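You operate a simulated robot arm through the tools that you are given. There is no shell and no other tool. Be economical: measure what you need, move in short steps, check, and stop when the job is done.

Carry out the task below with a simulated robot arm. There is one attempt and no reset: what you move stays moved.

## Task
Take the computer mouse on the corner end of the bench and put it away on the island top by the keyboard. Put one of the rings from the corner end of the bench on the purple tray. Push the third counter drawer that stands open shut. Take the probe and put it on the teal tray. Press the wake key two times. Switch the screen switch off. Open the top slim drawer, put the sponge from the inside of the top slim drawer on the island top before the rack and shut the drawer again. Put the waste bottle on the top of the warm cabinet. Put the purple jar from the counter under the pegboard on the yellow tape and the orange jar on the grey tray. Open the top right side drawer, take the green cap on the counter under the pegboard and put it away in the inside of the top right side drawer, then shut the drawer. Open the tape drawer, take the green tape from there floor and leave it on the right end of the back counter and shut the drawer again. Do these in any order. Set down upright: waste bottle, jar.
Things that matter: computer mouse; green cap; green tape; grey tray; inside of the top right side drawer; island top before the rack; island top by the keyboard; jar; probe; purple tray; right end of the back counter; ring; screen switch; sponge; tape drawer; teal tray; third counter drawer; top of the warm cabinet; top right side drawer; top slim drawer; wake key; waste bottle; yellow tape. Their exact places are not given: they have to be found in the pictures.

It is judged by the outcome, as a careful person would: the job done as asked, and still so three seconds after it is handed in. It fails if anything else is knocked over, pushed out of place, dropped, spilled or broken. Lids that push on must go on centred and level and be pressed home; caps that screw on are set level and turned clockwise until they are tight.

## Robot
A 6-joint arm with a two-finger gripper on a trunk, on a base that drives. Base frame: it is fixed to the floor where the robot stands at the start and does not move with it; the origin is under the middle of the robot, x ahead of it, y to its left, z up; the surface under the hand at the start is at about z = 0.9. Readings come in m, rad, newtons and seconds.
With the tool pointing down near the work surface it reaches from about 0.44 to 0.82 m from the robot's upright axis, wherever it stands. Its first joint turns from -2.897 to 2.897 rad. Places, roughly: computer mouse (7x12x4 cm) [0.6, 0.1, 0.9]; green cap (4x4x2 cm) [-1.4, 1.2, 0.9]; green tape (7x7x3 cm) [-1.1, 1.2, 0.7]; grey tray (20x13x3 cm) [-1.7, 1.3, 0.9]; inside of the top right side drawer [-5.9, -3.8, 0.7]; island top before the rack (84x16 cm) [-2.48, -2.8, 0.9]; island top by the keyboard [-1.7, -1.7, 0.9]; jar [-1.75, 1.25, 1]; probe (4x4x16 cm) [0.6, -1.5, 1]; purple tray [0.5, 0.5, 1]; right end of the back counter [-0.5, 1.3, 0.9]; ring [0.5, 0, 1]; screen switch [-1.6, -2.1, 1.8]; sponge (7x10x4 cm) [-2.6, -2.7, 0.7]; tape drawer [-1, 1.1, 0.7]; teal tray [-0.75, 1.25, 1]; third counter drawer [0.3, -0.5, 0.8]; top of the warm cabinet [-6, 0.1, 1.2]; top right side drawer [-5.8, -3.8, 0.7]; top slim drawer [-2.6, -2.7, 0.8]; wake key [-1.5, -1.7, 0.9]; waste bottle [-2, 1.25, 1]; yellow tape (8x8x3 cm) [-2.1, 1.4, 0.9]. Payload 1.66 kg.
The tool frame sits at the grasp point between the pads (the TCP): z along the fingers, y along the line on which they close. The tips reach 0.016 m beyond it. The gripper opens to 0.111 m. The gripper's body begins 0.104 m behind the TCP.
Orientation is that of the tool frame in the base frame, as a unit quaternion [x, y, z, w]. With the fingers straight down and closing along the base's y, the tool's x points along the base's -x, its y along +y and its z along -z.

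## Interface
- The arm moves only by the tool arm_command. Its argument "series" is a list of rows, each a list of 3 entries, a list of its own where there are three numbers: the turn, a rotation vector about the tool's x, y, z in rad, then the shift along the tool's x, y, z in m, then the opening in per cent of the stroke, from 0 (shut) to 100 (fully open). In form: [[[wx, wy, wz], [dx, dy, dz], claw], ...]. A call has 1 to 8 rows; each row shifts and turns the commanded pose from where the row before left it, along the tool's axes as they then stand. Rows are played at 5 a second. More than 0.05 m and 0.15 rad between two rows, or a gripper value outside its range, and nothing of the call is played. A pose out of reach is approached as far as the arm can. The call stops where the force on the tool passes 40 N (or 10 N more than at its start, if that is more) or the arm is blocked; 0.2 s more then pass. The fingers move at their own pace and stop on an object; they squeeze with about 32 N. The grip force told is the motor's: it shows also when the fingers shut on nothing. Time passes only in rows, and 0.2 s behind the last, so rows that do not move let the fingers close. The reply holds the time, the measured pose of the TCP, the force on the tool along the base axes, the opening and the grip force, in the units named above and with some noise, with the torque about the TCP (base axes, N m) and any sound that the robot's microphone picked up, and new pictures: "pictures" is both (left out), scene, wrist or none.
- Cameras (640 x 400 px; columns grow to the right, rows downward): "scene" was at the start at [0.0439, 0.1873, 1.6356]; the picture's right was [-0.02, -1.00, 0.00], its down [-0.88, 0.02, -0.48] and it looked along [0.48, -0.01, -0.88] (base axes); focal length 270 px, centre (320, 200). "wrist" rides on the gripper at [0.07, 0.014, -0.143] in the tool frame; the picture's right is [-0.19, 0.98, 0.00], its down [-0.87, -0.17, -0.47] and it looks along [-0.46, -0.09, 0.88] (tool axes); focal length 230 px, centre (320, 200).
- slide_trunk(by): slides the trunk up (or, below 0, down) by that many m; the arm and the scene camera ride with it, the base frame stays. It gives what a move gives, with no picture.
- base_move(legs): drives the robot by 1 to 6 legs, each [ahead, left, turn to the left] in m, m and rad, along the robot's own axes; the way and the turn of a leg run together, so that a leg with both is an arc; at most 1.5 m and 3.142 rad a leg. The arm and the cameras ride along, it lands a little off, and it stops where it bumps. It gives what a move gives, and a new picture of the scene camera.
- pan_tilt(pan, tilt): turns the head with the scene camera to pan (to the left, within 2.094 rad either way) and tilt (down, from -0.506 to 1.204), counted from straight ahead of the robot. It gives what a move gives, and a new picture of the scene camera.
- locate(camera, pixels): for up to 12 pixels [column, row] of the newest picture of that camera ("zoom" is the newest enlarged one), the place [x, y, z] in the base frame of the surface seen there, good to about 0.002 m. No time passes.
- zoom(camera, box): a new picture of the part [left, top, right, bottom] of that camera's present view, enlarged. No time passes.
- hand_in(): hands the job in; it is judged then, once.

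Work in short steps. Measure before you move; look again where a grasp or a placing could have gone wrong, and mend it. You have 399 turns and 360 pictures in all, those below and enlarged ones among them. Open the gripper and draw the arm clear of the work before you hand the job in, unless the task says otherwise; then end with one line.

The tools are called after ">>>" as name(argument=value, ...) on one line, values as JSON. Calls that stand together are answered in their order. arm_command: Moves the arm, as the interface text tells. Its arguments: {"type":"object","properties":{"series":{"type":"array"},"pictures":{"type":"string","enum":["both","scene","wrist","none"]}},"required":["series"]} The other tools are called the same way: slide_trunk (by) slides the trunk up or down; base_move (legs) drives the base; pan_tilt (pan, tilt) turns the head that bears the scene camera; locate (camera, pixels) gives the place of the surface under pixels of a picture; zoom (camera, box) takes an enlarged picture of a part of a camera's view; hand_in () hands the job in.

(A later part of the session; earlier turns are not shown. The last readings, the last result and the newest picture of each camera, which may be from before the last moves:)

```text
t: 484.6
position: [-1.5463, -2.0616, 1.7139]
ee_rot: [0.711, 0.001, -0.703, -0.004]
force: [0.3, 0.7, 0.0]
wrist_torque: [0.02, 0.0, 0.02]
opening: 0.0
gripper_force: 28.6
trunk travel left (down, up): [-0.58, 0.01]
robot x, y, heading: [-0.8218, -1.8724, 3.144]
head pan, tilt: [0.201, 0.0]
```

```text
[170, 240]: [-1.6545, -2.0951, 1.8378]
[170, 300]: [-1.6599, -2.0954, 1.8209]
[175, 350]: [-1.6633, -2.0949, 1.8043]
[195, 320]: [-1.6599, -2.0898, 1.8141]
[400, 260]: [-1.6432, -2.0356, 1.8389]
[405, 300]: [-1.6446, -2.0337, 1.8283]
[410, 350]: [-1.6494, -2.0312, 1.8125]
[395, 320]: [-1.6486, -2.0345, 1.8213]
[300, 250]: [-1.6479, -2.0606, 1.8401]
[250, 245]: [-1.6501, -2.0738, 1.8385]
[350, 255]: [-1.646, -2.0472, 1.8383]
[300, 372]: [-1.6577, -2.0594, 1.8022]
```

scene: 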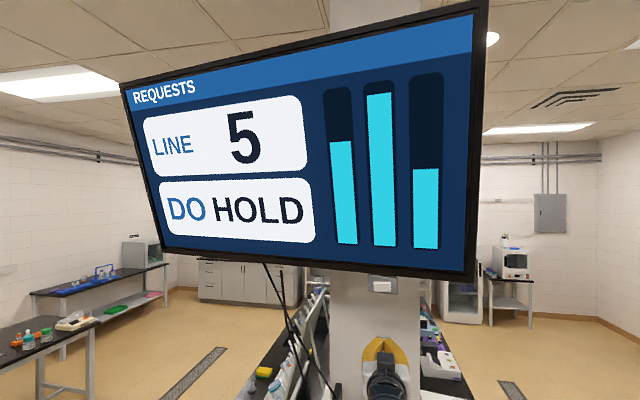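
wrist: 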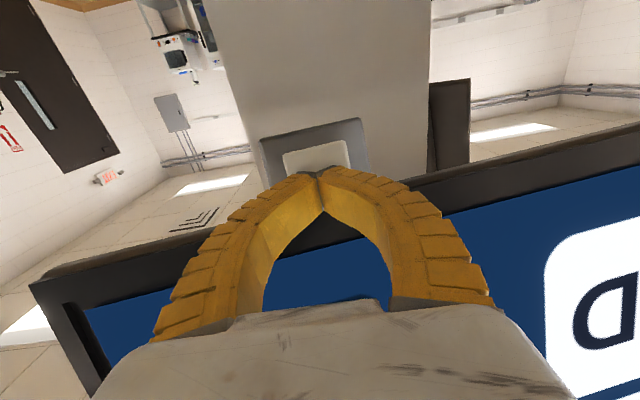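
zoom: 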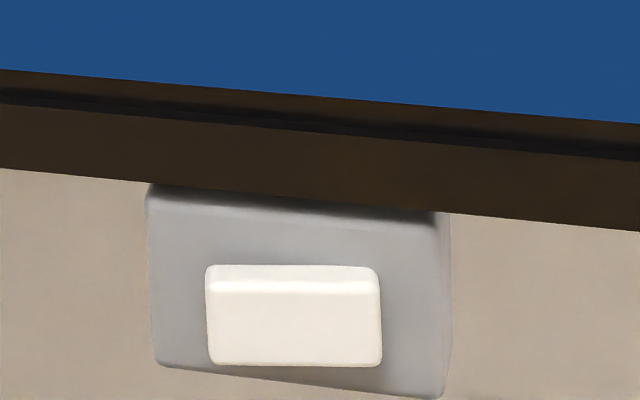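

The plate is yawed ~12° with the screen while the rocker isn't: it is a left–right rocker with its left side out. I press the left end (y≈-2.080, z 1.821).

>>> arm_command(series=[[[0, 0, 0], [-0.04, 0.0185, 0], 0], [[0, 0, 0], [-0.04, 0, 0], 0], [[0, 0, 0], [-0.028, 0, 0], 0], [[0, 0, 0], [0, 0, 0.035], 0], [[0, 0, 0], [0, 0, 0.025], 0], [[0, 0, 0], [0, 0, 0], 0]], pictures="wrist")

```text
t: 485.9
position: [-1.6051, -2.0789, 1.8221]
ee_rot: [0.711, 0.001, -0.704, -0.003]
force: [0.0, 0.0, -0.3]
wrist_torque: [-0.03, 0.0, 0.01]
opening: 0.0002
gripper_force: 28.5
trunk travel left (down, up): [-0.58, 0.01]
robot x, y, heading: [-0.8249, -1.8714, 3.141]
head pan, tilt: [0.201, 0.0]
```

wrist: 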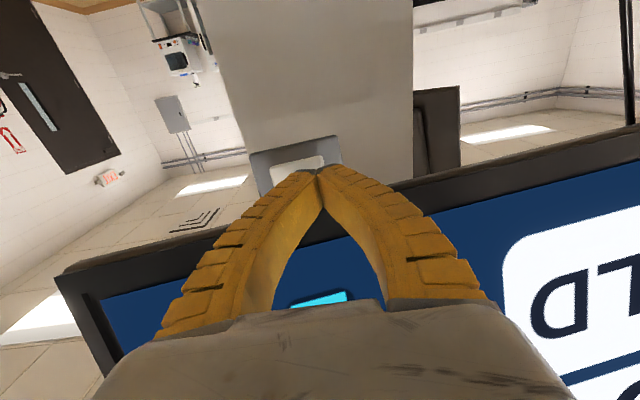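

Press forward slowly.

>>> arm_command(series=[[[0, 0, 0], [0, 0, 0.012], 0], [[0, 0, 0], [0, 0, 0.006], 0], [[0, 0, 0], [0, 0, 0.004], 0], [[0, 0, 0], [0, 0, 0.003], 0], [[0, 0, 0], [0, 0, 0.003], 0], [[0, 0, 0], [0, 0, 0], 0]], pictures="scene")

```text
t: 487.4
position: [-1.6286, -2.0823, 1.8236]
ee_rot: [0.71, 0.003, -0.704, -0.003]
force: [21.8, -8.4, -11.8]
wrist_torque: [-0.1, 0.11, -0.29]
opening: 0.0001
gripper_force: 27.7
trunk travel left (down, up): [-0.58, 0.01]
robot x, y, heading: [-0.8209, -1.8744, -3.14]
head pan, tilt: [0.201, 0.0]
heard: click
```

scene: 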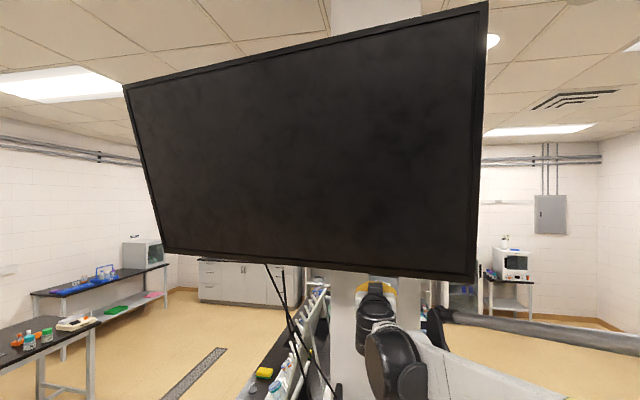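

Click — the screen is off. I back away, and turn the tool down again.

>>> arm_command(series=[[[0, 0, 0], [0, 0, -0.03], 0], [[0, 0, 0], [0, 0, -0.04], 0], [[0, 0, 0], [0, 0, -0.04], 0]], pictures="none")

>>> base_move(legs=[[-0.3, 0, 0]])

>>> arm_command(series=[[[0, 0.149, 0], [0, 0, 0], 0], [[0, 0.149, 0], [0, 0, 0], 0], [[0, 0.149, 0], [0, 0, 0], 0], [[0, 0.149, 0], [0, 0, 0], 0], [[0, 0.149, 0], [0, 0, 0], 0], [[0, 0.149, 0], [0, 0, 0], 0], [[0, 0.149, 0], [0, 0, 0], 0], [[0, 0.149, 0], [0, 0, 0], 0]], pictures="none")

>>> arm_command(series=[[[0, 0.149, 0], [0, 0, 0], 0], [[0, 0.149, 0], [0, 0, 0], 0], [[0, 0.07, 0], [0, 0, 0], 0], [[0, 0, 0], [0, 0, 0.045], 0], [[0, 0, 0], [0, 0, 0.045], 0], [[0, 0, 0], [0, 0, 0.045], 0], [[0, 0, 0], [0, 0, 0], 0]], pictures="none")

>>> slide_trunk(by=-0.3)

>>> pan_tilt(pan=0.0, tilt=0.7)

```text
t: 488.1
position: [-1.5235, -2.0786, 1.8227]
ee_rot: [0.711, 0.001, -0.703, -0.003]
force: [-0.1, 0.2, -0.3]
wrist_torque: [0.01, 0.03, 0.03]
opening: 0.0
gripper_force: 28.4
trunk travel left (down, up): [-0.58, 0.01]
robot x, y, heading: [-0.8202, -1.8756, 3.144]
head pan, tilt: [0.201, 0.0]
heard: click
```

```text
t: 490.2
position: [-1.2213, -2.0783, 1.8228]
ee_rot: [0.711, 0.0, -0.704, -0.004]
force: [0.1, 0.0, -0.1]
wrist_torque: [0.03, 0.01, -0.05]
opening: 0.0002
gripper_force: 28.8
trunk travel left (down, up): [-0.58, 0.01]
robot x, y, heading: [-0.5223, -1.8722, 3.14]
head pan, tilt: [0.201, 0.0]
```

scene: 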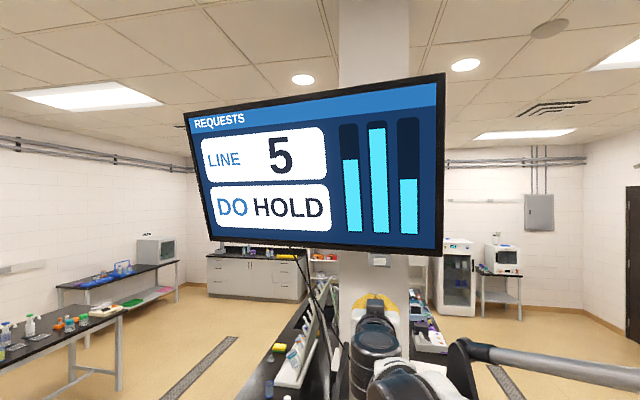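

```text
t: 492.0
position: [-1.226, -2.0789, 1.822]
ee_rot: [0.983, -0.001, -0.181, -0.003]
force: [-0.4, -0.4, -0.2]
wrist_torque: [0.03, -0.09, -0.05]
opening: 0.0
gripper_force: 29.0
trunk travel left (down, up): [-0.58, 0.01]
robot x, y, heading: [-0.5201, -1.8699, 3.14]
head pan, tilt: [0.201, 0.0]
```

```text
t: 493.6
position: [-1.2127, -2.0684, 1.6655]
ee_rot: [0.998, -0.001, -0.06, -0.003]
force: [0.1, 0.6, 0.2]
wrist_torque: [-0.01, 0.01, 0.01]
opening: 0.0001
gripper_force: 28.8
out of reach, approached as far as the arm can: row 1, 2, 3
trunk travel left (down, up): [-0.58, 0.01]
robot x, y, heading: [-0.5164, -1.8725, 3.14]
head pan, tilt: [0.201, 0.0]
```

```text
t: 496.6
position: [-1.2129, -2.0699, 1.3641]
ee_rot: [0.998, 0.0, -0.059, -0.003]
force: [1.2, 0.5, 0.6]
wrist_torque: [0.04, -0.01, 0.01]
opening: 0.0002
gripper_force: 28.7
trunk travel left (down, up): [-0.28, 0.31]
robot x, y, heading: [-0.5212, -1.8746, 3.143]
head pan, tilt: [0.201, 0.0]
```

```text
t: 497.7
position: [-1.2127, -2.0689, 1.3644]
ee_rot: [0.998, -0.002, -0.059, -0.003]
force: [0.1, 0.1, -0.2]
wrist_torque: [0.01, 0.02, 0.02]
opening: 0.0
gripper_force: 28.1
trunk travel left (down, up): [-0.28, 0.31]
robot x, y, heading: [-0.5169, -1.8752, 3.136]
head pan, tilt: [0.0, 0.7]
```

scene: 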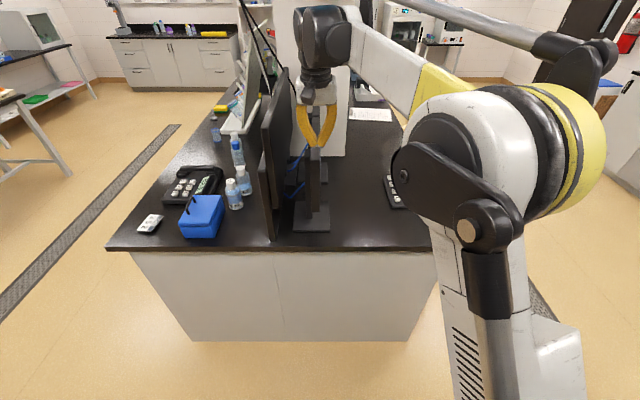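

The rocker sprang back — the screen is on again; I must press it deeper. I return to the horizontal pose.

>>> slide_trunk(by=0.3)

>>> arm_command(series=[[[0, -0.149, 0], [0, 0, 0], 0], [[0, -0.149, 0], [0, 0, 0], 0], [[0, -0.149, 0], [0, 0, 0], 0], [[0, -0.149, 0], [0, 0, 0], 0], [[0, -0.149, 0], [0, 0, 0], 0], [[0, -0.149, 0], [0, 0, 0], 0], [[0, -0.149, 0], [0, 0, 0], 0], [[0, -0.149, 0], [0, 0, 0], 0]], pictures="none")

>>> arm_command(series=[[[0, -0.149, 0], [0, 0, 0], 0], [[0, -0.11, 0], [0, 0, 0], 0], [[0, 0, 0], [-0.04, 0, 0], 0], [[0, 0, 0], [-0.04, 0, 0], 0], [[0, 0, 0], [-0.04, 0, 0], 0], [[0, 0, 0], [-0.034, 0, 0], 0], [[0, 0, 0], [0, 0, 0], 0]], pictures="none")

```text
t: 500.7
position: [-1.2153, -2.0703, 1.6639]
ee_rot: [0.998, -0.001, -0.06, -0.003]
force: [-0.2, 1.0, -0.1]
wrist_torque: [-0.02, 0.01, -0.01]
opening: 0.0
gripper_force: 28.4
trunk travel left (down, up): [-0.58, 0.01]
robot x, y, heading: [-0.5175, -1.8736, 3.139]
head pan, tilt: [0.0, 0.7]
```

```text
t: 502.5
position: [-1.2139, -2.0692, 1.6652]
ee_rot: [0.792, 0.002, -0.611, -0.002]
force: [-0.9, -0.6, 0.0]
wrist_torque: [0.0, 0.01, 0.0]
opening: 0.0
gripper_force: 29.1
trunk travel left (down, up): [-0.58, 0.01]
robot x, y, heading: [-0.5209, -1.8714, 3.141]
head pan, tilt: [0.0, 0.7]
```

```text
t: 504.1
position: [-1.2141, -2.0708, 1.8171]
ee_rot: [0.708, 0.0, -0.707, -0.005]
force: [0.1, -0.3, -0.1]
wrist_torque: [-0.01, 0.0, 0.0]
opening: 0.0001
gripper_force: 28.7
trunk travel left (down, up): [-0.58, 0.01]
robot x, y, heading: [-0.5202, -1.8729, 3.138]
head pan, tilt: [0.0, 0.7]
```

Drive ahead 0.3 (left 1.1 cm) and approach again.

>>> base_move(legs=[[0.3, 0.011, 0]])

>>> pan_tilt(pan=0.2, tilt=0.0)

>>> arm_command(series=[[[0, 0, 0], [-0.004, 0, 0.04], 0], [[0, 0, 0], [0, 0, 0.04], 0], [[0, 0, 0], [0, 0, 0.012], 0], [[0, 0, 0], [0, 0, 0], 0]], pictures="wrist")

```text
t: 506.1
position: [-1.5099, -2.0832, 1.8182]
ee_rot: [0.707, 0.002, -0.707, -0.003]
force: [0.0, -0.2, 0.1]
wrist_torque: [0.0, 0.0, -0.02]
opening: 0.0001
gripper_force: 28.4
trunk travel left (down, up): [-0.58, 0.01]
robot x, y, heading: [-0.8145, -1.8837, -3.144]
head pan, tilt: [0.0, 0.7]
```

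scene: 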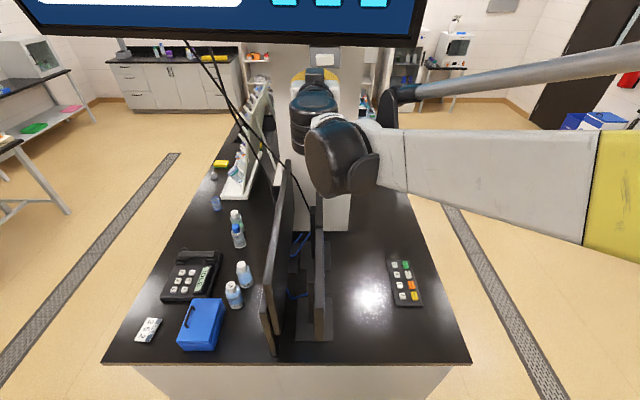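

```text
t: 507.2
position: [-1.5109, -2.0832, 1.8186]
ee_rot: [0.707, 0.003, -0.707, -0.002]
force: [-1.4, 0.1, 1.1]
wrist_torque: [0.02, 0.01, 0.0]
opening: 0.0002
gripper_force: 28.6
trunk travel left (down, up): [-0.58, 0.01]
robot x, y, heading: [-0.8136, -1.8832, -3.144]
head pan, tilt: [0.201, 0.0]
```

scene: 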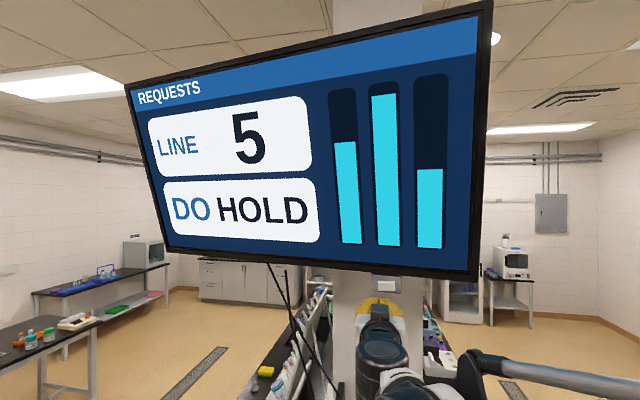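

```text
t: 508.2
position: [-1.6024, -2.0834, 1.8223]
ee_rot: [0.707, 0.002, -0.707, -0.002]
force: [0.1, -0.3, 0.2]
wrist_torque: [0.0, 0.02, 0.01]
opening: 0.0
gripper_force: 28.6
trunk travel left (down, up): [-0.58, 0.01]
robot x, y, heading: [-0.8155, -1.8836, -3.144]
head pan, tilt: [0.201, 0.0]
```

wrist: 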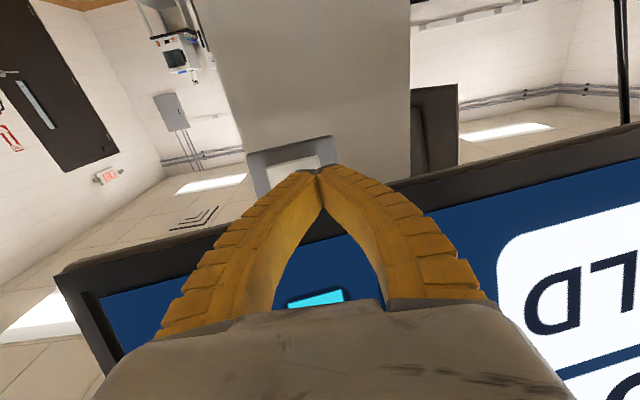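

Shift right 4 mm and press deeper.

>>> arm_command(series=[[[0, 0, 0], [0, -0.004, 0.012], 0], [[0, 0, 0], [0, 0, 0.006], 0], [[0, 0, 0], [0, 0, 0.004], 0], [[0, 0, 0], [0, 0, 0.004], 0], [[0, 0, 0], [0, 0, 0.004], 0], [[0, 0, 0], [0, 0, 0.003], 0], [[0, 0, 0], [0, 0, 0.003], 0], [[0, 0, 0], [0, 0, 0], 0]], pictures="wrist")

```text
t: 510.0
position: [-1.632, -2.0818, 1.8256]
ee_rot: [-0.706, -0.004, 0.708, 0.003]
force: [26.8, -7.5, -12.1]
wrist_torque: [-0.12, 0.18, -0.41]
opening: 0.0018
gripper_force: 27.3
trunk travel left (down, up): [-0.58, 0.01]
robot x, y, heading: [-0.8131, -1.8819, -3.145]
head pan, tilt: [0.201, 0.0]
heard: click
```

wrist: 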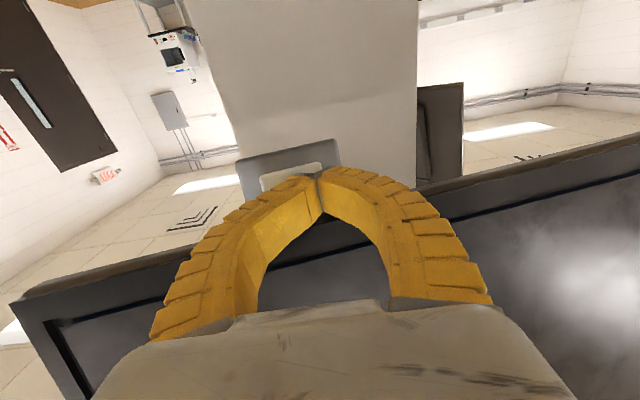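

Clicked; I press a bit deeper to be sure it latches.

>>> arm_command(series=[[[0, 0, 0], [0, 0, 0.003], 0], [[0, 0, 0], [0, 0, 0.003], 0], [[0, 0, 0], [0, 0, 0.003], 0], [[0, 0, 0], [0, 0, 0.003], 0]], pictures="none")

>>> arm_command(series=[[[0, 0, 0], [0, 0, -0.02], 0], [[0, 0, 0], [0, 0, -0.03], 0], [[0, 0, 0], [0, 0, -0.04], 0], [[0, 0, 0], [0, 0, 0], 0]], pictures="scene")

```text
t: 511.0
position: [-1.6428, -2.0759, 1.8261]
ee_rot: [-0.706, 0.0, 0.708, 0.003]
force: [26.0, 6.7, -4.5]
wrist_torque: [-0.12, 0.21, -0.35]
opening: 0.0139
gripper_force: 23.0
trunk travel left (down, up): [-0.58, 0.01]
robot x, y, heading: [-0.8178, -1.8858, 3.143]
head pan, tilt: [0.201, 0.0]
```

```text
t: 512.0
position: [-1.5632, -2.0799, 1.8211]
ee_rot: [0.708, 0.001, -0.706, -0.004]
force: [-0.4, 0.3, 0.7]
wrist_torque: [0.01, 0.06, -0.02]
opening: 0.0002
gripper_force: 29.1
trunk travel left (down, up): [-0.58, 0.01]
robot x, y, heading: [-0.8158, -1.8815, -3.141]
head pan, tilt: [0.201, 0.0]
```

scene: 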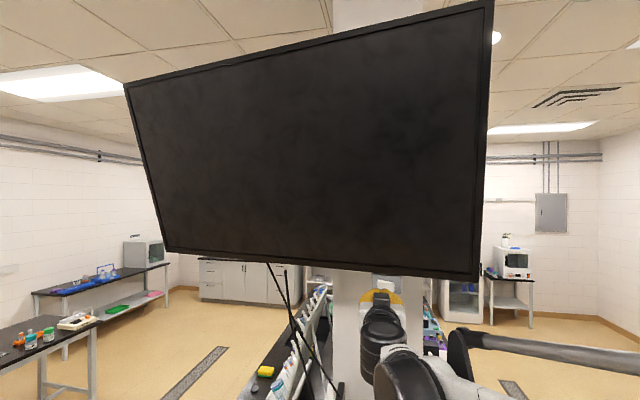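

The switch stays off. I back out and turn the tool down for the key.

>>> base_move(legs=[[-0.33, 0, 0]])

>>> arm_command(series=[[[0, 0, 0], [0.045, 0, 0], 0], [[0, 0, 0], [0.045, 0, 0], 0], [[0, 0, 0], [0.045, 0, 0], 0], [[0, 0, 0], [0.045, 0, 0], 0], [[0, 0.149, 0], [0, 0, 0], 0], [[0, 0.149, 0], [0, 0, 0], 0], [[0, 0.149, 0], [0, 0, 0], 0], [[0, 0.149, 0], [0, 0, 0], 0]], pictures="none")

>>> arm_command(series=[[[0, 0.149, 0], [0, 0, 0], 0], [[0, 0.149, 0], [0, 0, 0], 0], [[0, 0.149, 0], [0, 0, 0], 0], [[0, 0.149, 0], [0, 0, 0], 0], [[0, 0.149, 0], [0, 0, 0], 0], [[0, 0.149, 0], [0, 0, 0], 0], [[0, 0.081, 0], [0, 0, 0], 0], [[0, 0, 0], [0, 0, 0], 0]], pictures="none")

>>> slide_trunk(by=-0.35)

>>> pan_tilt(pan=0.0, tilt=0.7)

```text
t: 514.2
position: [-1.228, -2.0805, 1.823]
ee_rot: [0.707, 0.003, -0.707, -0.002]
force: [0.3, -0.6, -0.5]
wrist_torque: [0.01, 0.02, 0.02]
opening: 0.0002
gripper_force: 28.3
trunk travel left (down, up): [-0.58, 0.01]
robot x, y, heading: [-0.4864, -1.8804, -3.142]
head pan, tilt: [0.201, 0.0]
```

scene: 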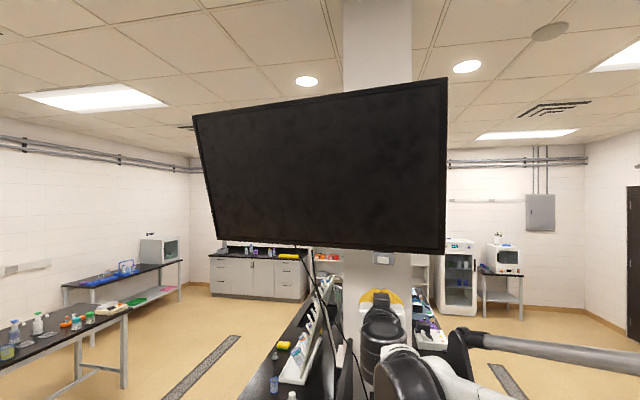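

```text
t: 516.0
position: [-1.2289, -2.08, 1.6421]
ee_rot: [0.884, 0.003, -0.467, -0.002]
force: [-0.9, 0.3, -0.1]
wrist_torque: [-0.03, -0.03, -0.02]
opening: 0.0004
gripper_force: 28.7
trunk travel left (down, up): [-0.58, 0.01]
robot x, y, heading: [-0.4867, -1.8825, -3.14]
head pan, tilt: [0.201, 0.0]
```

```text
t: 517.8
position: [-1.2281, -2.0794, 1.6436]
ee_rot: [1.0, 0.0, 0.001, -0.003]
force: [-1.0, -0.4, -0.2]
wrist_torque: [-0.01, 0.02, -0.01]
opening: 0.0
gripper_force: 28.3
trunk travel left (down, up): [-0.58, 0.01]
robot x, y, heading: [-0.4866, -1.8827, -3.135]
head pan, tilt: [0.201, 0.0]
```

```text
t: 521.2
position: [-1.2281, -2.0795, 1.293]
ee_rot: [1.0, 0.001, 0.001, -0.004]
force: [-0.4, 0.4, 0.1]
wrist_torque: [-0.01, 0.02, -0.06]
opening: 0.0
gripper_force: 28.0
trunk travel left (down, up): [-0.23, 0.36]
robot x, y, heading: [-0.4854, -1.8842, -3.141]
head pan, tilt: [0.201, 0.0]
```

```text
t: 522.3
position: [-1.2287, -2.079, 1.2934]
ee_rot: [1.0, 0.001, 0.001, -0.005]
force: [0.6, 0.5, -0.2]
wrist_torque: [0.03, 0.01, 0.0]
opening: 0.0001
gripper_force: 28.3
trunk travel left (down, up): [-0.23, 0.36]
robot x, y, heading: [-0.4848, -1.8808, -3.14]
head pan, tilt: [0.0, 0.7]
```

scene: 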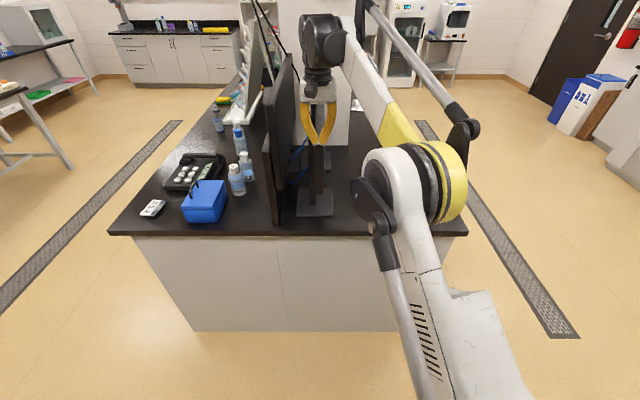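

Drive right 0.412 and ahead 0.278 so the closed fingers stand over the WAKE key.

>>> base_move(legs=[[0, -0.412, 0], [0.278, 0, 0]])

>>> arm_command(series=[[[0, 0, 0], [0, 0, 0.045], 0], [[0, 0, 0], [0, 0, 0.045], 0], [[0, 0, 0], [0, 0, 0.045], 0], [[0, 0, 0], [0, 0, 0.045], 0], [[0, 0, 0], [0, 0, 0.045], 0], [[0, 0, 0], [0, 0, 0.045], 0], [[0, 0, 0], [0, 0, 0], 0]], pictures="both")

```text
t: 526.4
position: [-1.5035, -1.6645, 1.293]
ee_rot: [1.0, 0.0, 0.001, -0.004]
force: [0.2, 0.3, 0.4]
wrist_torque: [-0.03, -0.02, 0.01]
opening: 0.0
gripper_force: 28.5
trunk travel left (down, up): [-0.23, 0.36]
robot x, y, heading: [-0.7618, -1.4702, -3.138]
head pan, tilt: [0.0, 0.7]
```

scene: 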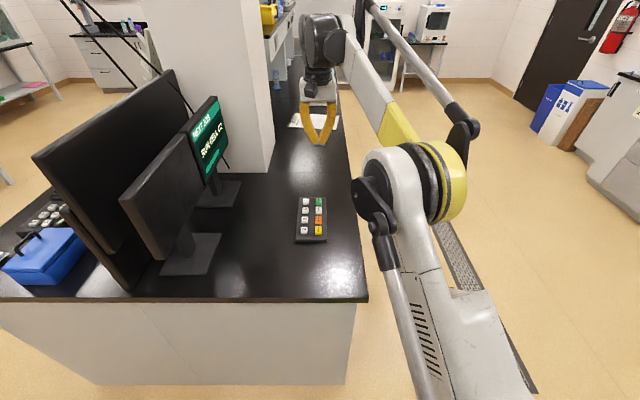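

```text
t: 528.0
position: [-1.5045, -1.6634, 1.0236]
ee_rot: [1.0, 0.0, 0.001, -0.004]
force: [0.8, -0.2, 0.8]
wrist_torque: [0.0, -0.01, 0.01]
opening: 0.0002
gripper_force: 28.4
trunk travel left (down, up): [-0.23, 0.36]
robot x, y, heading: [-0.7616, -1.4662, -3.145]
head pan, tilt: [0.0, 0.7]
```

scene: 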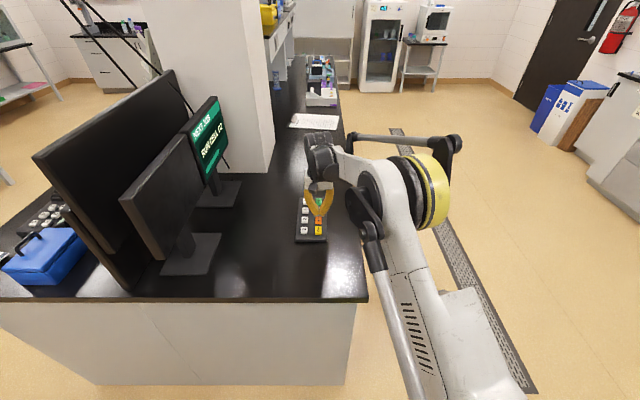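
wrist: 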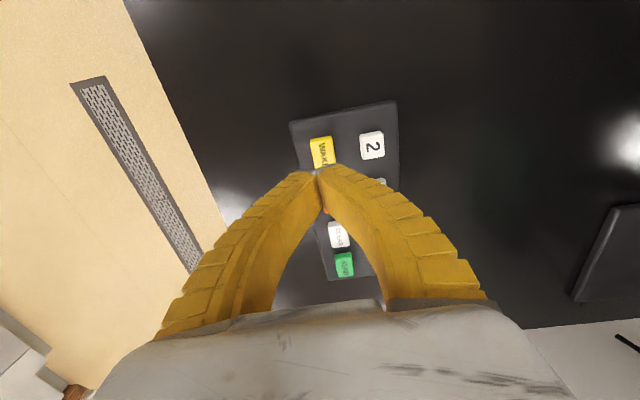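

I re-measure the WAKE key from here.

>>> zoom(camera="scene", box=[290, 190, 340, 245])

```text
7.27 times, centred on (315, 218) of scene
```

zoom: 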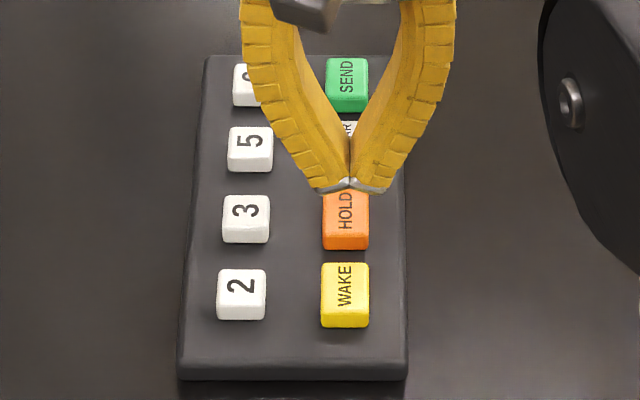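

>>> locate(camera="zoom", pixels=[[345, 285], [325, 285], [365, 285], [345, 268], [345, 308], [345, 240], [345, 320], [245, 300]])

```text
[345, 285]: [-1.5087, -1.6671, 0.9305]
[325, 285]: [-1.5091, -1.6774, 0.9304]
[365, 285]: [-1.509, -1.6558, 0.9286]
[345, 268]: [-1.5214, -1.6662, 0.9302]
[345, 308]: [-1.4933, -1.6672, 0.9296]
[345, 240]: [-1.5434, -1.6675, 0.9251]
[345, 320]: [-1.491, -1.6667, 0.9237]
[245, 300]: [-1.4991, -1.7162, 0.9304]
```

Key centre (-1.507,-1.667), top 0.930. I go to just above the key (5 mm).

>>> arm_command(series=[[[0, 0, 0], [-0.001, 0.0035, 0.04], 0], [[0, 0, 0], [0, 0, 0.032], 0], [[0, 0, 0], [0, 0, 0], 0]], pictures="wrist")

```text
t: 528.8
position: [-1.5029, -1.6656, 0.9503]
ee_rot: [1.0, -0.001, 0.001, -0.004]
force: [0.2, -0.9, -0.5]
wrist_torque: [0.0, -0.01, 0.01]
opening: 0.0002
gripper_force: 28.3
trunk travel left (down, up): [-0.23, 0.36]
robot x, y, heading: [-0.7585, -1.4696, -3.142]
head pan, tilt: [0.0, 0.7]
```

wrist: 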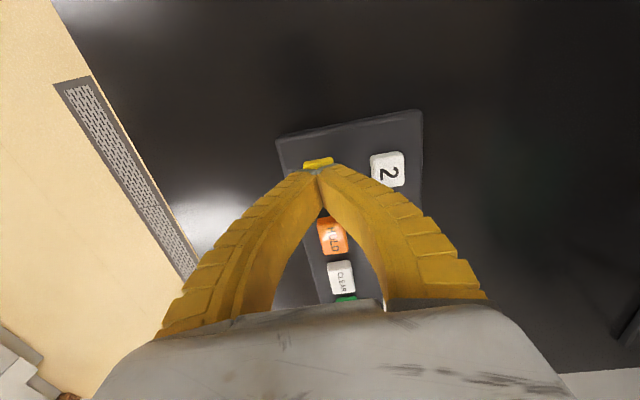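

First press, in small steps.

>>> arm_command(series=[[[0, 0, 0], [0, 0, 0.004], 0], [[0, 0, 0], [0, 0, 0.002], 0], [[0, 0, 0], [0, 0, 0.002], 0], [[0, 0, 0], [0, 0, 0], 0]], pictures="none")

```text
t: 529.8
position: [-1.5034, -1.6652, 0.9436]
ee_rot: [1.0, 0.0, 0.0, -0.003]
force: [0.1, -0.5, 0.4]
wrist_torque: [0.0, 0.0, 0.04]
opening: 0.0
gripper_force: 28.9
trunk travel left (down, up): [-0.23, 0.36]
robot x, y, heading: [-0.7594, -1.4682, -3.138]
head pan, tilt: [0.0, 0.7]
```

>>> arm_command(series=[[[0, 0, 0], [0, 0, 0.002], 0], [[0, 0, 0], [0, 0, 0.002], 0], [[0, 0, 0], [0, 0, 0], 0]], pictures="none")

```text
t: 530.5
position: [-1.5036, -1.6651, 0.9391]
ee_rot: [1.0, 0.0, 0.001, -0.003]
force: [-1.0, 1.3, 1.6]
wrist_torque: [0.01, 0.02, 0.0]
opening: 0.006
gripper_force: 28.2
trunk travel left (down, up): [-0.23, 0.36]
robot x, y, heading: [-0.7614, -1.469, -3.141]
head pan, tilt: [0.0, 0.7]
heard: click
```

Click: first press done. I lift 1.2 cm.

>>> arm_command(series=[[[0, 0, 0], [0, 0, -0.012], 0], [[0, 0, 0], [0, 0, 0], 0], [[0, 0, 0], [0, 0, 0], 0]], pictures="scene")

```text
t: 531.4
position: [-1.5031, -1.6667, 0.9507]
ee_rot: [1.0, 0.001, 0.002, -0.004]
force: [0.2, 1.0, -0.8]
wrist_torque: [0.01, 0.0, -0.03]
opening: 0.0001
gripper_force: 28.7
trunk travel left (down, up): [-0.23, 0.36]
robot x, y, heading: [-0.7615, -1.4678, -3.137]
head pan, tilt: [0.0, 0.7]
```

scene: 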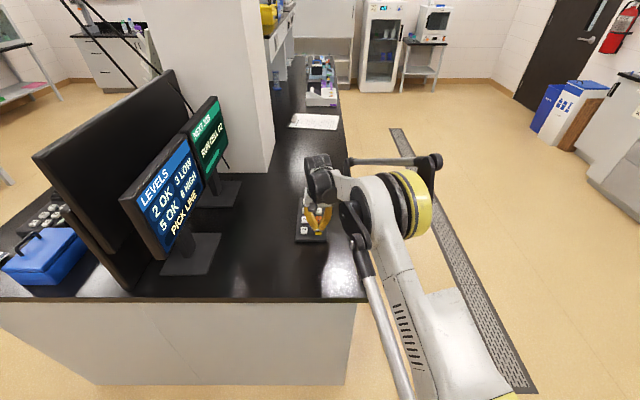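

The wake screen lit up. Second press.

>>> arm_command(series=[[[0, 0, 0], [0, 0, 0.006], 0], [[0, 0, 0], [0, 0, 0.004], 0], [[0, 0, 0], [0, 0, 0.002], 0], [[0, 0, 0], [0, 0, 0], 0]], pictures="none")

```text
t: 532.4
position: [-1.5045, -1.665, 0.9387]
ee_rot: [1.0, 0.0, 0.001, -0.004]
force: [0.7, -0.7, 0.8]
wrist_torque: [0.02, 0.0, -0.03]
opening: 0.0061
gripper_force: 29.0
trunk travel left (down, up): [-0.23, 0.36]
robot x, y, heading: [-0.764, -1.4673, -3.138]
head pan, tilt: [0.0, 0.7]
heard: click
```

Second click. I lift off well clear and look for the mouse's place.

>>> arm_command(series=[[[0, 0, 0], [0, 0, -0.02], 0], [[0, 0, 0], [0, 0, -0.045], 0], [[0, 0, 0], [0, 0, -0.045], 0], [[0, 0, 0], [0, 0, -0.045], 0], [[0, 0, 0], [0, 0, -0.045], 0]], pictures="scene")

>>> zoom(camera="scene", box=[100, 60, 360, 300])

```text
t: 533.5
position: [-1.5031, -1.6672, 1.1402]
ee_rot: [1.0, 0.0, 0.001, -0.004]
force: [-0.9, 0.0, 0.0]
wrist_torque: [0.0, 0.04, 0.0]
opening: 0.0
gripper_force: 28.9
trunk travel left (down, up): [-0.23, 0.36]
robot x, y, heading: [-0.7624, -1.4684, -3.143]
head pan, tilt: [0.0, 0.7]
```

scene: 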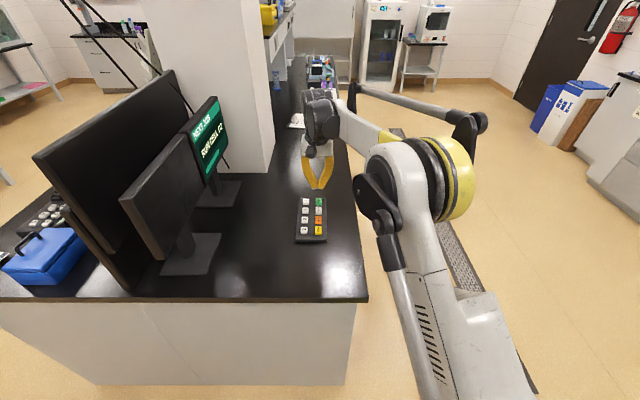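

```text
1.67 times, centred on (230, 180) of scene
```

zoom: 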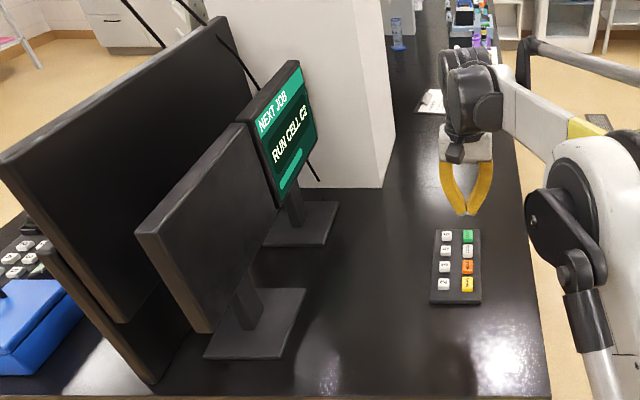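

I measure the free area beyond the keypad (towards x≈-1.75).

>>> locate(camera="zoom", pixels=[[440, 232], [478, 232], [455, 215], [420, 200], [400, 180], [335, 205], [335, 240], [390, 240], [510, 200], [440, 115], [425, 98], [380, 190]])

```text
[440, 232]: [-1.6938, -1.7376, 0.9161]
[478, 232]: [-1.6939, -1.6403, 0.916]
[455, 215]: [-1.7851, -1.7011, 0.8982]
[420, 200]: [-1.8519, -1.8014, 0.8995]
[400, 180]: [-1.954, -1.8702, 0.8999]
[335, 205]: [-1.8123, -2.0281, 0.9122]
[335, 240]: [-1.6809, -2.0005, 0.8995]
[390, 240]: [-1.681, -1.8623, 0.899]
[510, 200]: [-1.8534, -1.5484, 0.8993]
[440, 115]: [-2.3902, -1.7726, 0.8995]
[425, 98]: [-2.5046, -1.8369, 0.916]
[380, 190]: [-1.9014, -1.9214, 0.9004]
```

I go to fetch the mouse: back off, turn to face +x and strafe to y≈-0.11.

>>> base_move(legs=[[-0.25, 0, 0], [0, 0, -3.14], [0, 1.36, 0]])

>>> pan_tilt(pan=0.0, tilt=0.7)

>>> zoom(camera="scene", box=[200, 80, 440, 230])

```text
t: 549.2
position: [0.2432, 0.0918, 1.1379]
ee_rot: [0.001, 1.0, -0.004, -0.001]
force: [1.0, -0.7, -0.1]
wrist_torque: [-0.01, 0.0, 0.0]
opening: 0.0
gripper_force: 28.7
trunk travel left (down, up): [-0.23, 0.36]
robot x, y, heading: [-0.4988, -0.1041, 0.003]
head pan, tilt: [0.0, 0.7]
```

scene: 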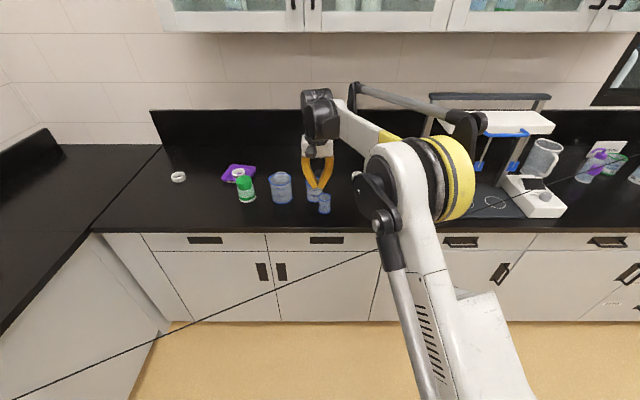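

```text
t: 549.8
position: [0.2449, 0.0902, 1.1399]
ee_rot: [0.001, 1.0, -0.004, -0.001]
force: [0.3, 1.0, 0.1]
wrist_torque: [-0.02, 0.01, -0.02]
opening: 0.0001
gripper_force: 28.8
trunk travel left (down, up): [-0.23, 0.36]
robot x, y, heading: [-0.5032, -0.1058, -0.002]
head pan, tilt: [0.0, 0.7]
```

scene: 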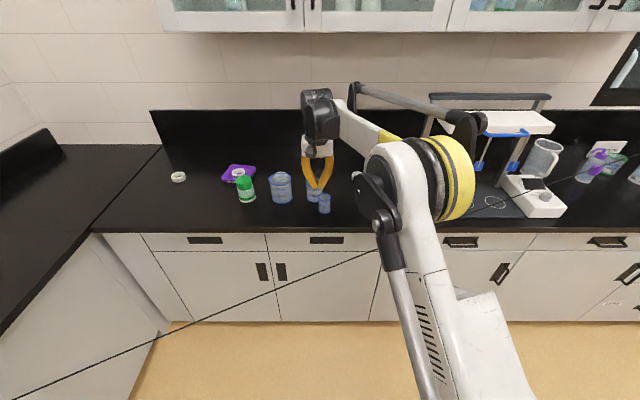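

```text
2.67 times, centred on (320, 155) of scene
```

zoom: 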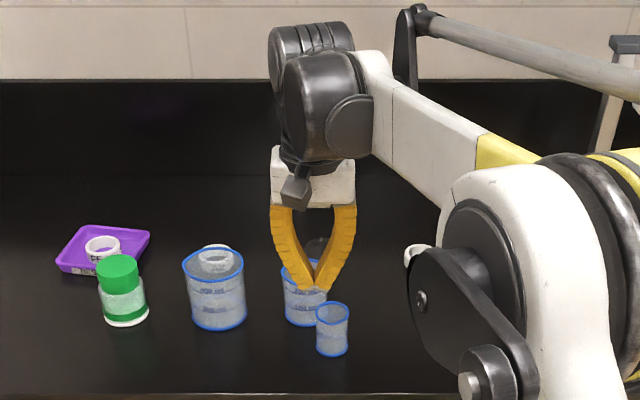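

I drive ahead 0.34 m so the hand is over the mouse.

>>> base_move(legs=[[0.342, 0, 0]])

>>> arm_command(series=[[[0, 0, 0], [0, 0, 0], 100], [[0, 0, 0], [0, 0, 0], 100]], pictures="wrist")

>>> zoom(camera="scene", box=[240, 130, 400, 250])

```text
t: 552.0
position: [0.5898, 0.0916, 1.1384]
ee_rot: [0.002, 1.0, -0.003, 0.0]
force: [0.1, -0.8, -0.2]
wrist_torque: [0.01, 0.0, -0.01]
opening: 0.0001
gripper_force: 28.3
trunk travel left (down, up): [-0.23, 0.36]
robot x, y, heading: [-0.1509, -0.1076, 0.0]
head pan, tilt: [0.0, 0.7]
```

scene: 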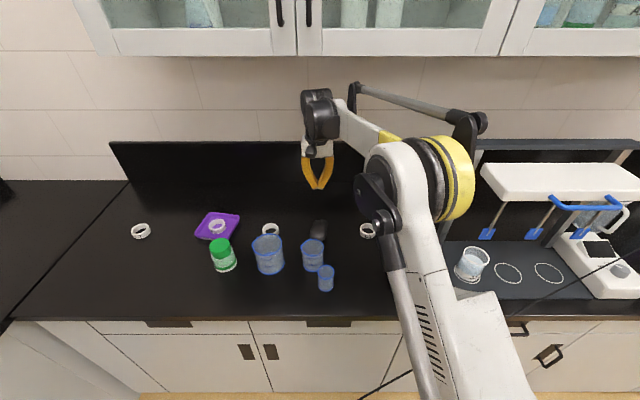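

```text
t: 552.6
position: [0.5895, 0.0914, 1.1398]
ee_rot: [0.001, 1.0, -0.003, 0.0]
force: [0.2, 0.2, -0.8]
wrist_torque: [0.0, -0.02, -0.02]
opening: 0.1108
gripper_force: 0.0
trunk travel left (down, up): [-0.23, 0.36]
robot x, y, heading: [-0.1585, -0.1014, -0.002]
head pan, tilt: [0.0, 0.7]
```

wrist: 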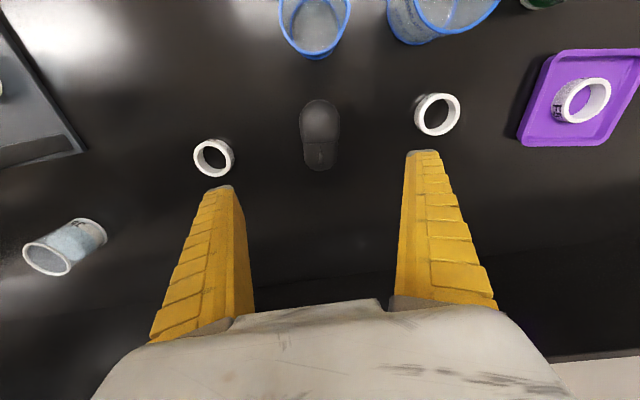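

```text
3.33 times, centred on (320, 190) of scene
```

zoom: 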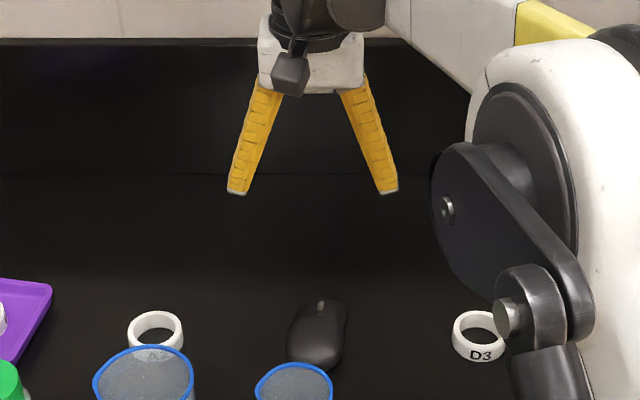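

>>> locate(camera="wrist", pixels=[[320, 105], [320, 168], [302, 125], [338, 125], [320, 125], [305, 155], [334, 155], [312, 45], [213, 158], [436, 115]])

>>> zoom(camera="wrist", box=[270, 70, 370, 190])

```text
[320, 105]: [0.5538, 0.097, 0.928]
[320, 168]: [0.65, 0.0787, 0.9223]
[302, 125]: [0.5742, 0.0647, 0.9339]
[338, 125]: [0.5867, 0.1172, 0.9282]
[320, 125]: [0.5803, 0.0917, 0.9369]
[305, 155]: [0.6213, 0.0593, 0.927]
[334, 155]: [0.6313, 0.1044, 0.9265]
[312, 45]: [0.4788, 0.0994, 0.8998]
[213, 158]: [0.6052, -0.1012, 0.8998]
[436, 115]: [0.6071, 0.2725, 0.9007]
```

```text
3.33 times, centred on (320, 130) of wrist
```

zoom: 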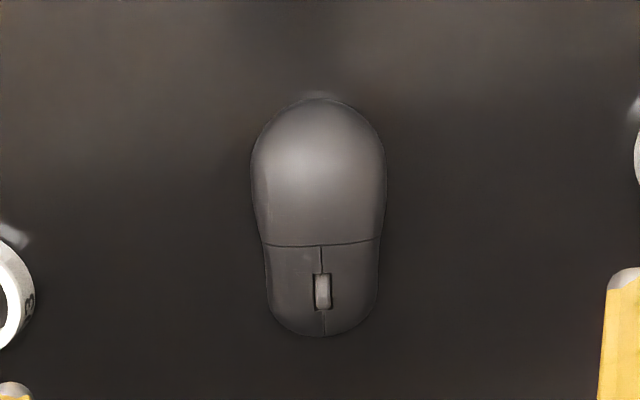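

Mouse centre ≈(0.598,0.088), axis rotated −11°. I align, descend and grip.

>>> arm_command(series=[[[0, 0, 0], [-0.01, -0.0025, 0.03], 100], [[0, 0, 0.095], [0, 0, 0.045], 100], [[0, 0, 0.095], [0, 0, 0.045], 100], [[0, 0, 0], [0, 0, 0.045], 100], [[0, 0, 0], [0, 0, 0.03], 100], [[0, 0, 0], [0, 0, 0], 100]], pictures="wrist")

```text
t: 554.0
position: [0.5991, 0.0859, 0.9449]
ee_rot: [0.097, 0.995, -0.004, 0.0]
force: [1.4, 0.4, -0.5]
wrist_torque: [0.02, 0.02, 0.01]
opening: 0.1107
gripper_force: 0.1
trunk travel left (down, up): [-0.23, 0.36]
robot x, y, heading: [-0.1566, -0.1062, -0.001]
head pan, tilt: [0.0, 0.7]
```

wrist: 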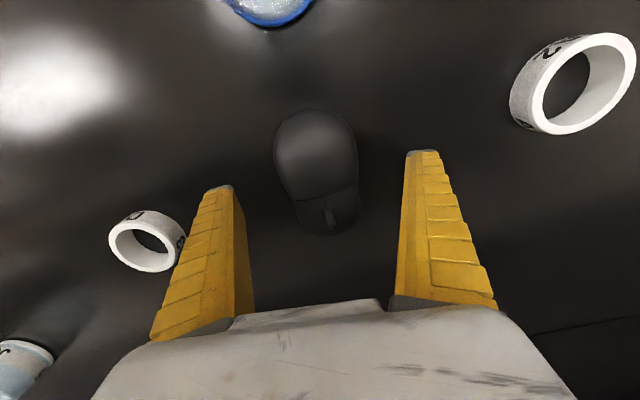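

Descend 2.3 cm and close.

>>> arm_command(series=[[[0, 0, 0], [0, 0, 0.023], 100], [[0, 0, 0], [0, 0, 0], 100], [[0, 0, 0], [0, 0, 0], 0], [[0, 0, 0], [0, 0, 0], 0], [[0, 0, 0], [0, 0, 0], 0], [[0, 0, 0], [0, 0, -0.04], 0], [[0, 0, 0], [0, 0, -0.04], 0], [[0, 0, 0], [0, 0, -0.04], 0]], pictures="wrist")

```text
t: 555.8
position: [0.5984, 0.0879, 1.0423]
ee_rot: [0.096, 0.995, -0.004, 0.0]
force: [-0.4, -0.7, -0.9]
wrist_torque: [-0.03, -0.02, 0.02]
opening: 0.0593
gripper_force: 31.7
trunk travel left (down, up): [-0.23, 0.36]
robot x, y, heading: [-0.1559, -0.1025, -0.0]
head pan, tilt: [0.0, 0.7]
```

wrist: 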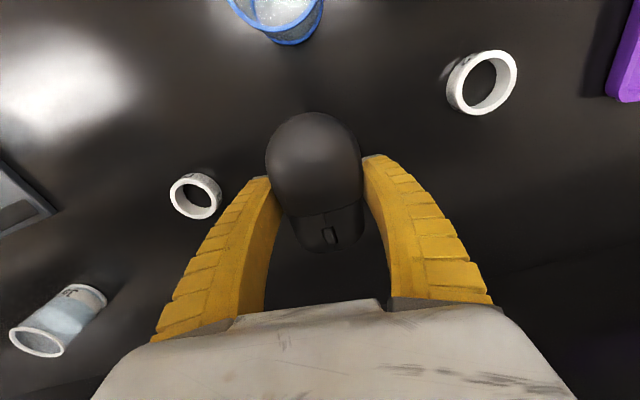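

Mouse held. I lift higher and drive to the island's north side, facing -y.

>>> arm_command(series=[[[0, 0, 0], [0, 0, -0.045], 0], [[0, 0, 0], [0, 0, -0.045], 0], [[0, 0, 0], [0, 0, 0], 0]], pictures="none")

>>> base_move(legs=[[-0.34, 0, 0], [0, 0, -1.571], [0, -1.42, 0], [0.5, 0, 0]])

>>> pan_tilt(pan=0.0, tilt=0.75)

```text
t: 556.6
position: [0.599, 0.087, 1.1319]
ee_rot: [0.096, 0.995, -0.003, -0.001]
force: [-0.3, 0.3, -0.9]
wrist_torque: [0.0, 0.02, 0.02]
opening: 0.0595
gripper_force: 31.6
trunk travel left (down, up): [-0.23, 0.36]
robot x, y, heading: [-0.1514, -0.1036, -0.009]
head pan, tilt: [0.0, 0.7]
```

```text
t: 571.9
position: [-1.7145, -1.3611, 1.1306]
ee_rot: [0.769, 0.639, -0.002, -0.003]
force: [-0.1, -0.1, -1.4]
wrist_torque: [0.03, -0.01, 0.02]
opening: 0.058
gripper_force: 31.8
trunk travel left (down, up): [-0.23, 0.36]
robot x, y, heading: [-1.9138, -0.6072, -1.566]
head pan, tilt: [0.0, 0.7]
```

scene: 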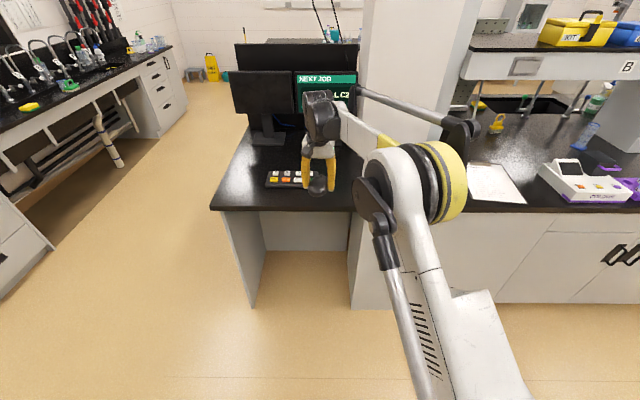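

```text
t: 572.5
position: [-1.7146, -1.3601, 1.1316]
ee_rot: [0.768, 0.64, -0.002, -0.003]
force: [0.0, 0.2, -1.2]
wrist_torque: [0.0, 0.01, 0.01]
opening: 0.058
gripper_force: 31.7
trunk travel left (down, up): [-0.23, 0.36]
robot x, y, heading: [-1.9164, -0.6051, -1.561]
head pan, tilt: [0.0, 0.75]
```

scene: 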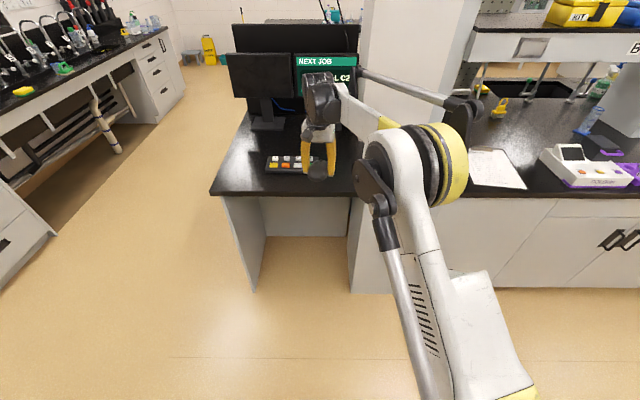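

Keypad with free space right of it. I straighten the yaw and drive so the TCP is at (-1.765,-1.71).

>>> arm_command(series=[[[0, 0, -0.1], [0, 0, 0], 0], [[0, 0, -0.09], [0, 0, 0], 0], [[0, 0, 0], [0, 0, 0], 0]], pictures="none")

>>> base_move(legs=[[0.35, -0.053, 0]])

>>> zoom(camera="wrist", box=[0, 0, 640, 400])

```text
t: 573.3
position: [-1.7145, -1.3607, 1.131]
ee_rot: [0.705, 0.709, -0.002, -0.003]
force: [-0.7, -0.5, -1.6]
wrist_torque: [-0.01, -0.02, -0.01]
opening: 0.058
gripper_force: 31.9
trunk travel left (down, up): [-0.23, 0.36]
robot x, y, heading: [-1.9169, -0.6042, -1.565]
head pan, tilt: [0.0, 0.75]
```

```text
t: 575.6
position: [-1.7626, -1.7112, 1.1321]
ee_rot: [0.703, 0.711, -0.003, -0.003]
force: [-0.1, 0.5, -0.8]
wrist_torque: [0.02, 0.06, -0.02]
opening: 0.0576
gripper_force: 31.9
trunk travel left (down, up): [-0.23, 0.36]
robot x, y, heading: [-1.9621, -0.9603, -1.56]
head pan, tilt: [0.0, 0.75]
```

scene: 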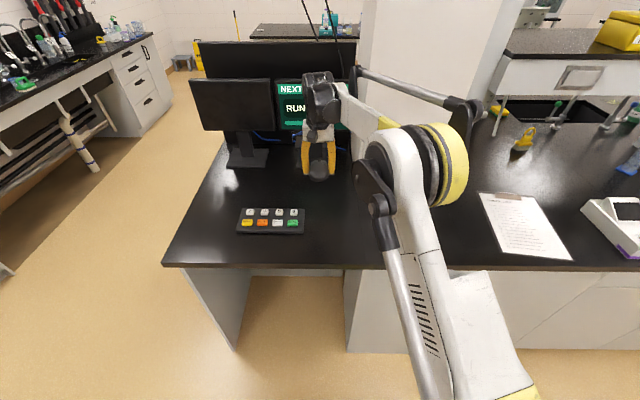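

```text
1.00 times, centred on (320, 200) of wrist (not enlarged: the box is as wide or as high as the picture)
```

zoom: 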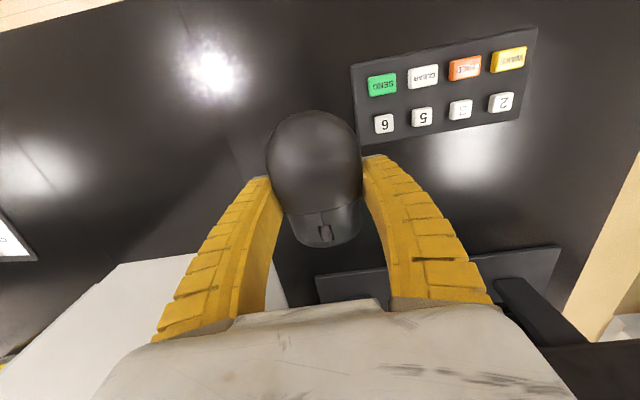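

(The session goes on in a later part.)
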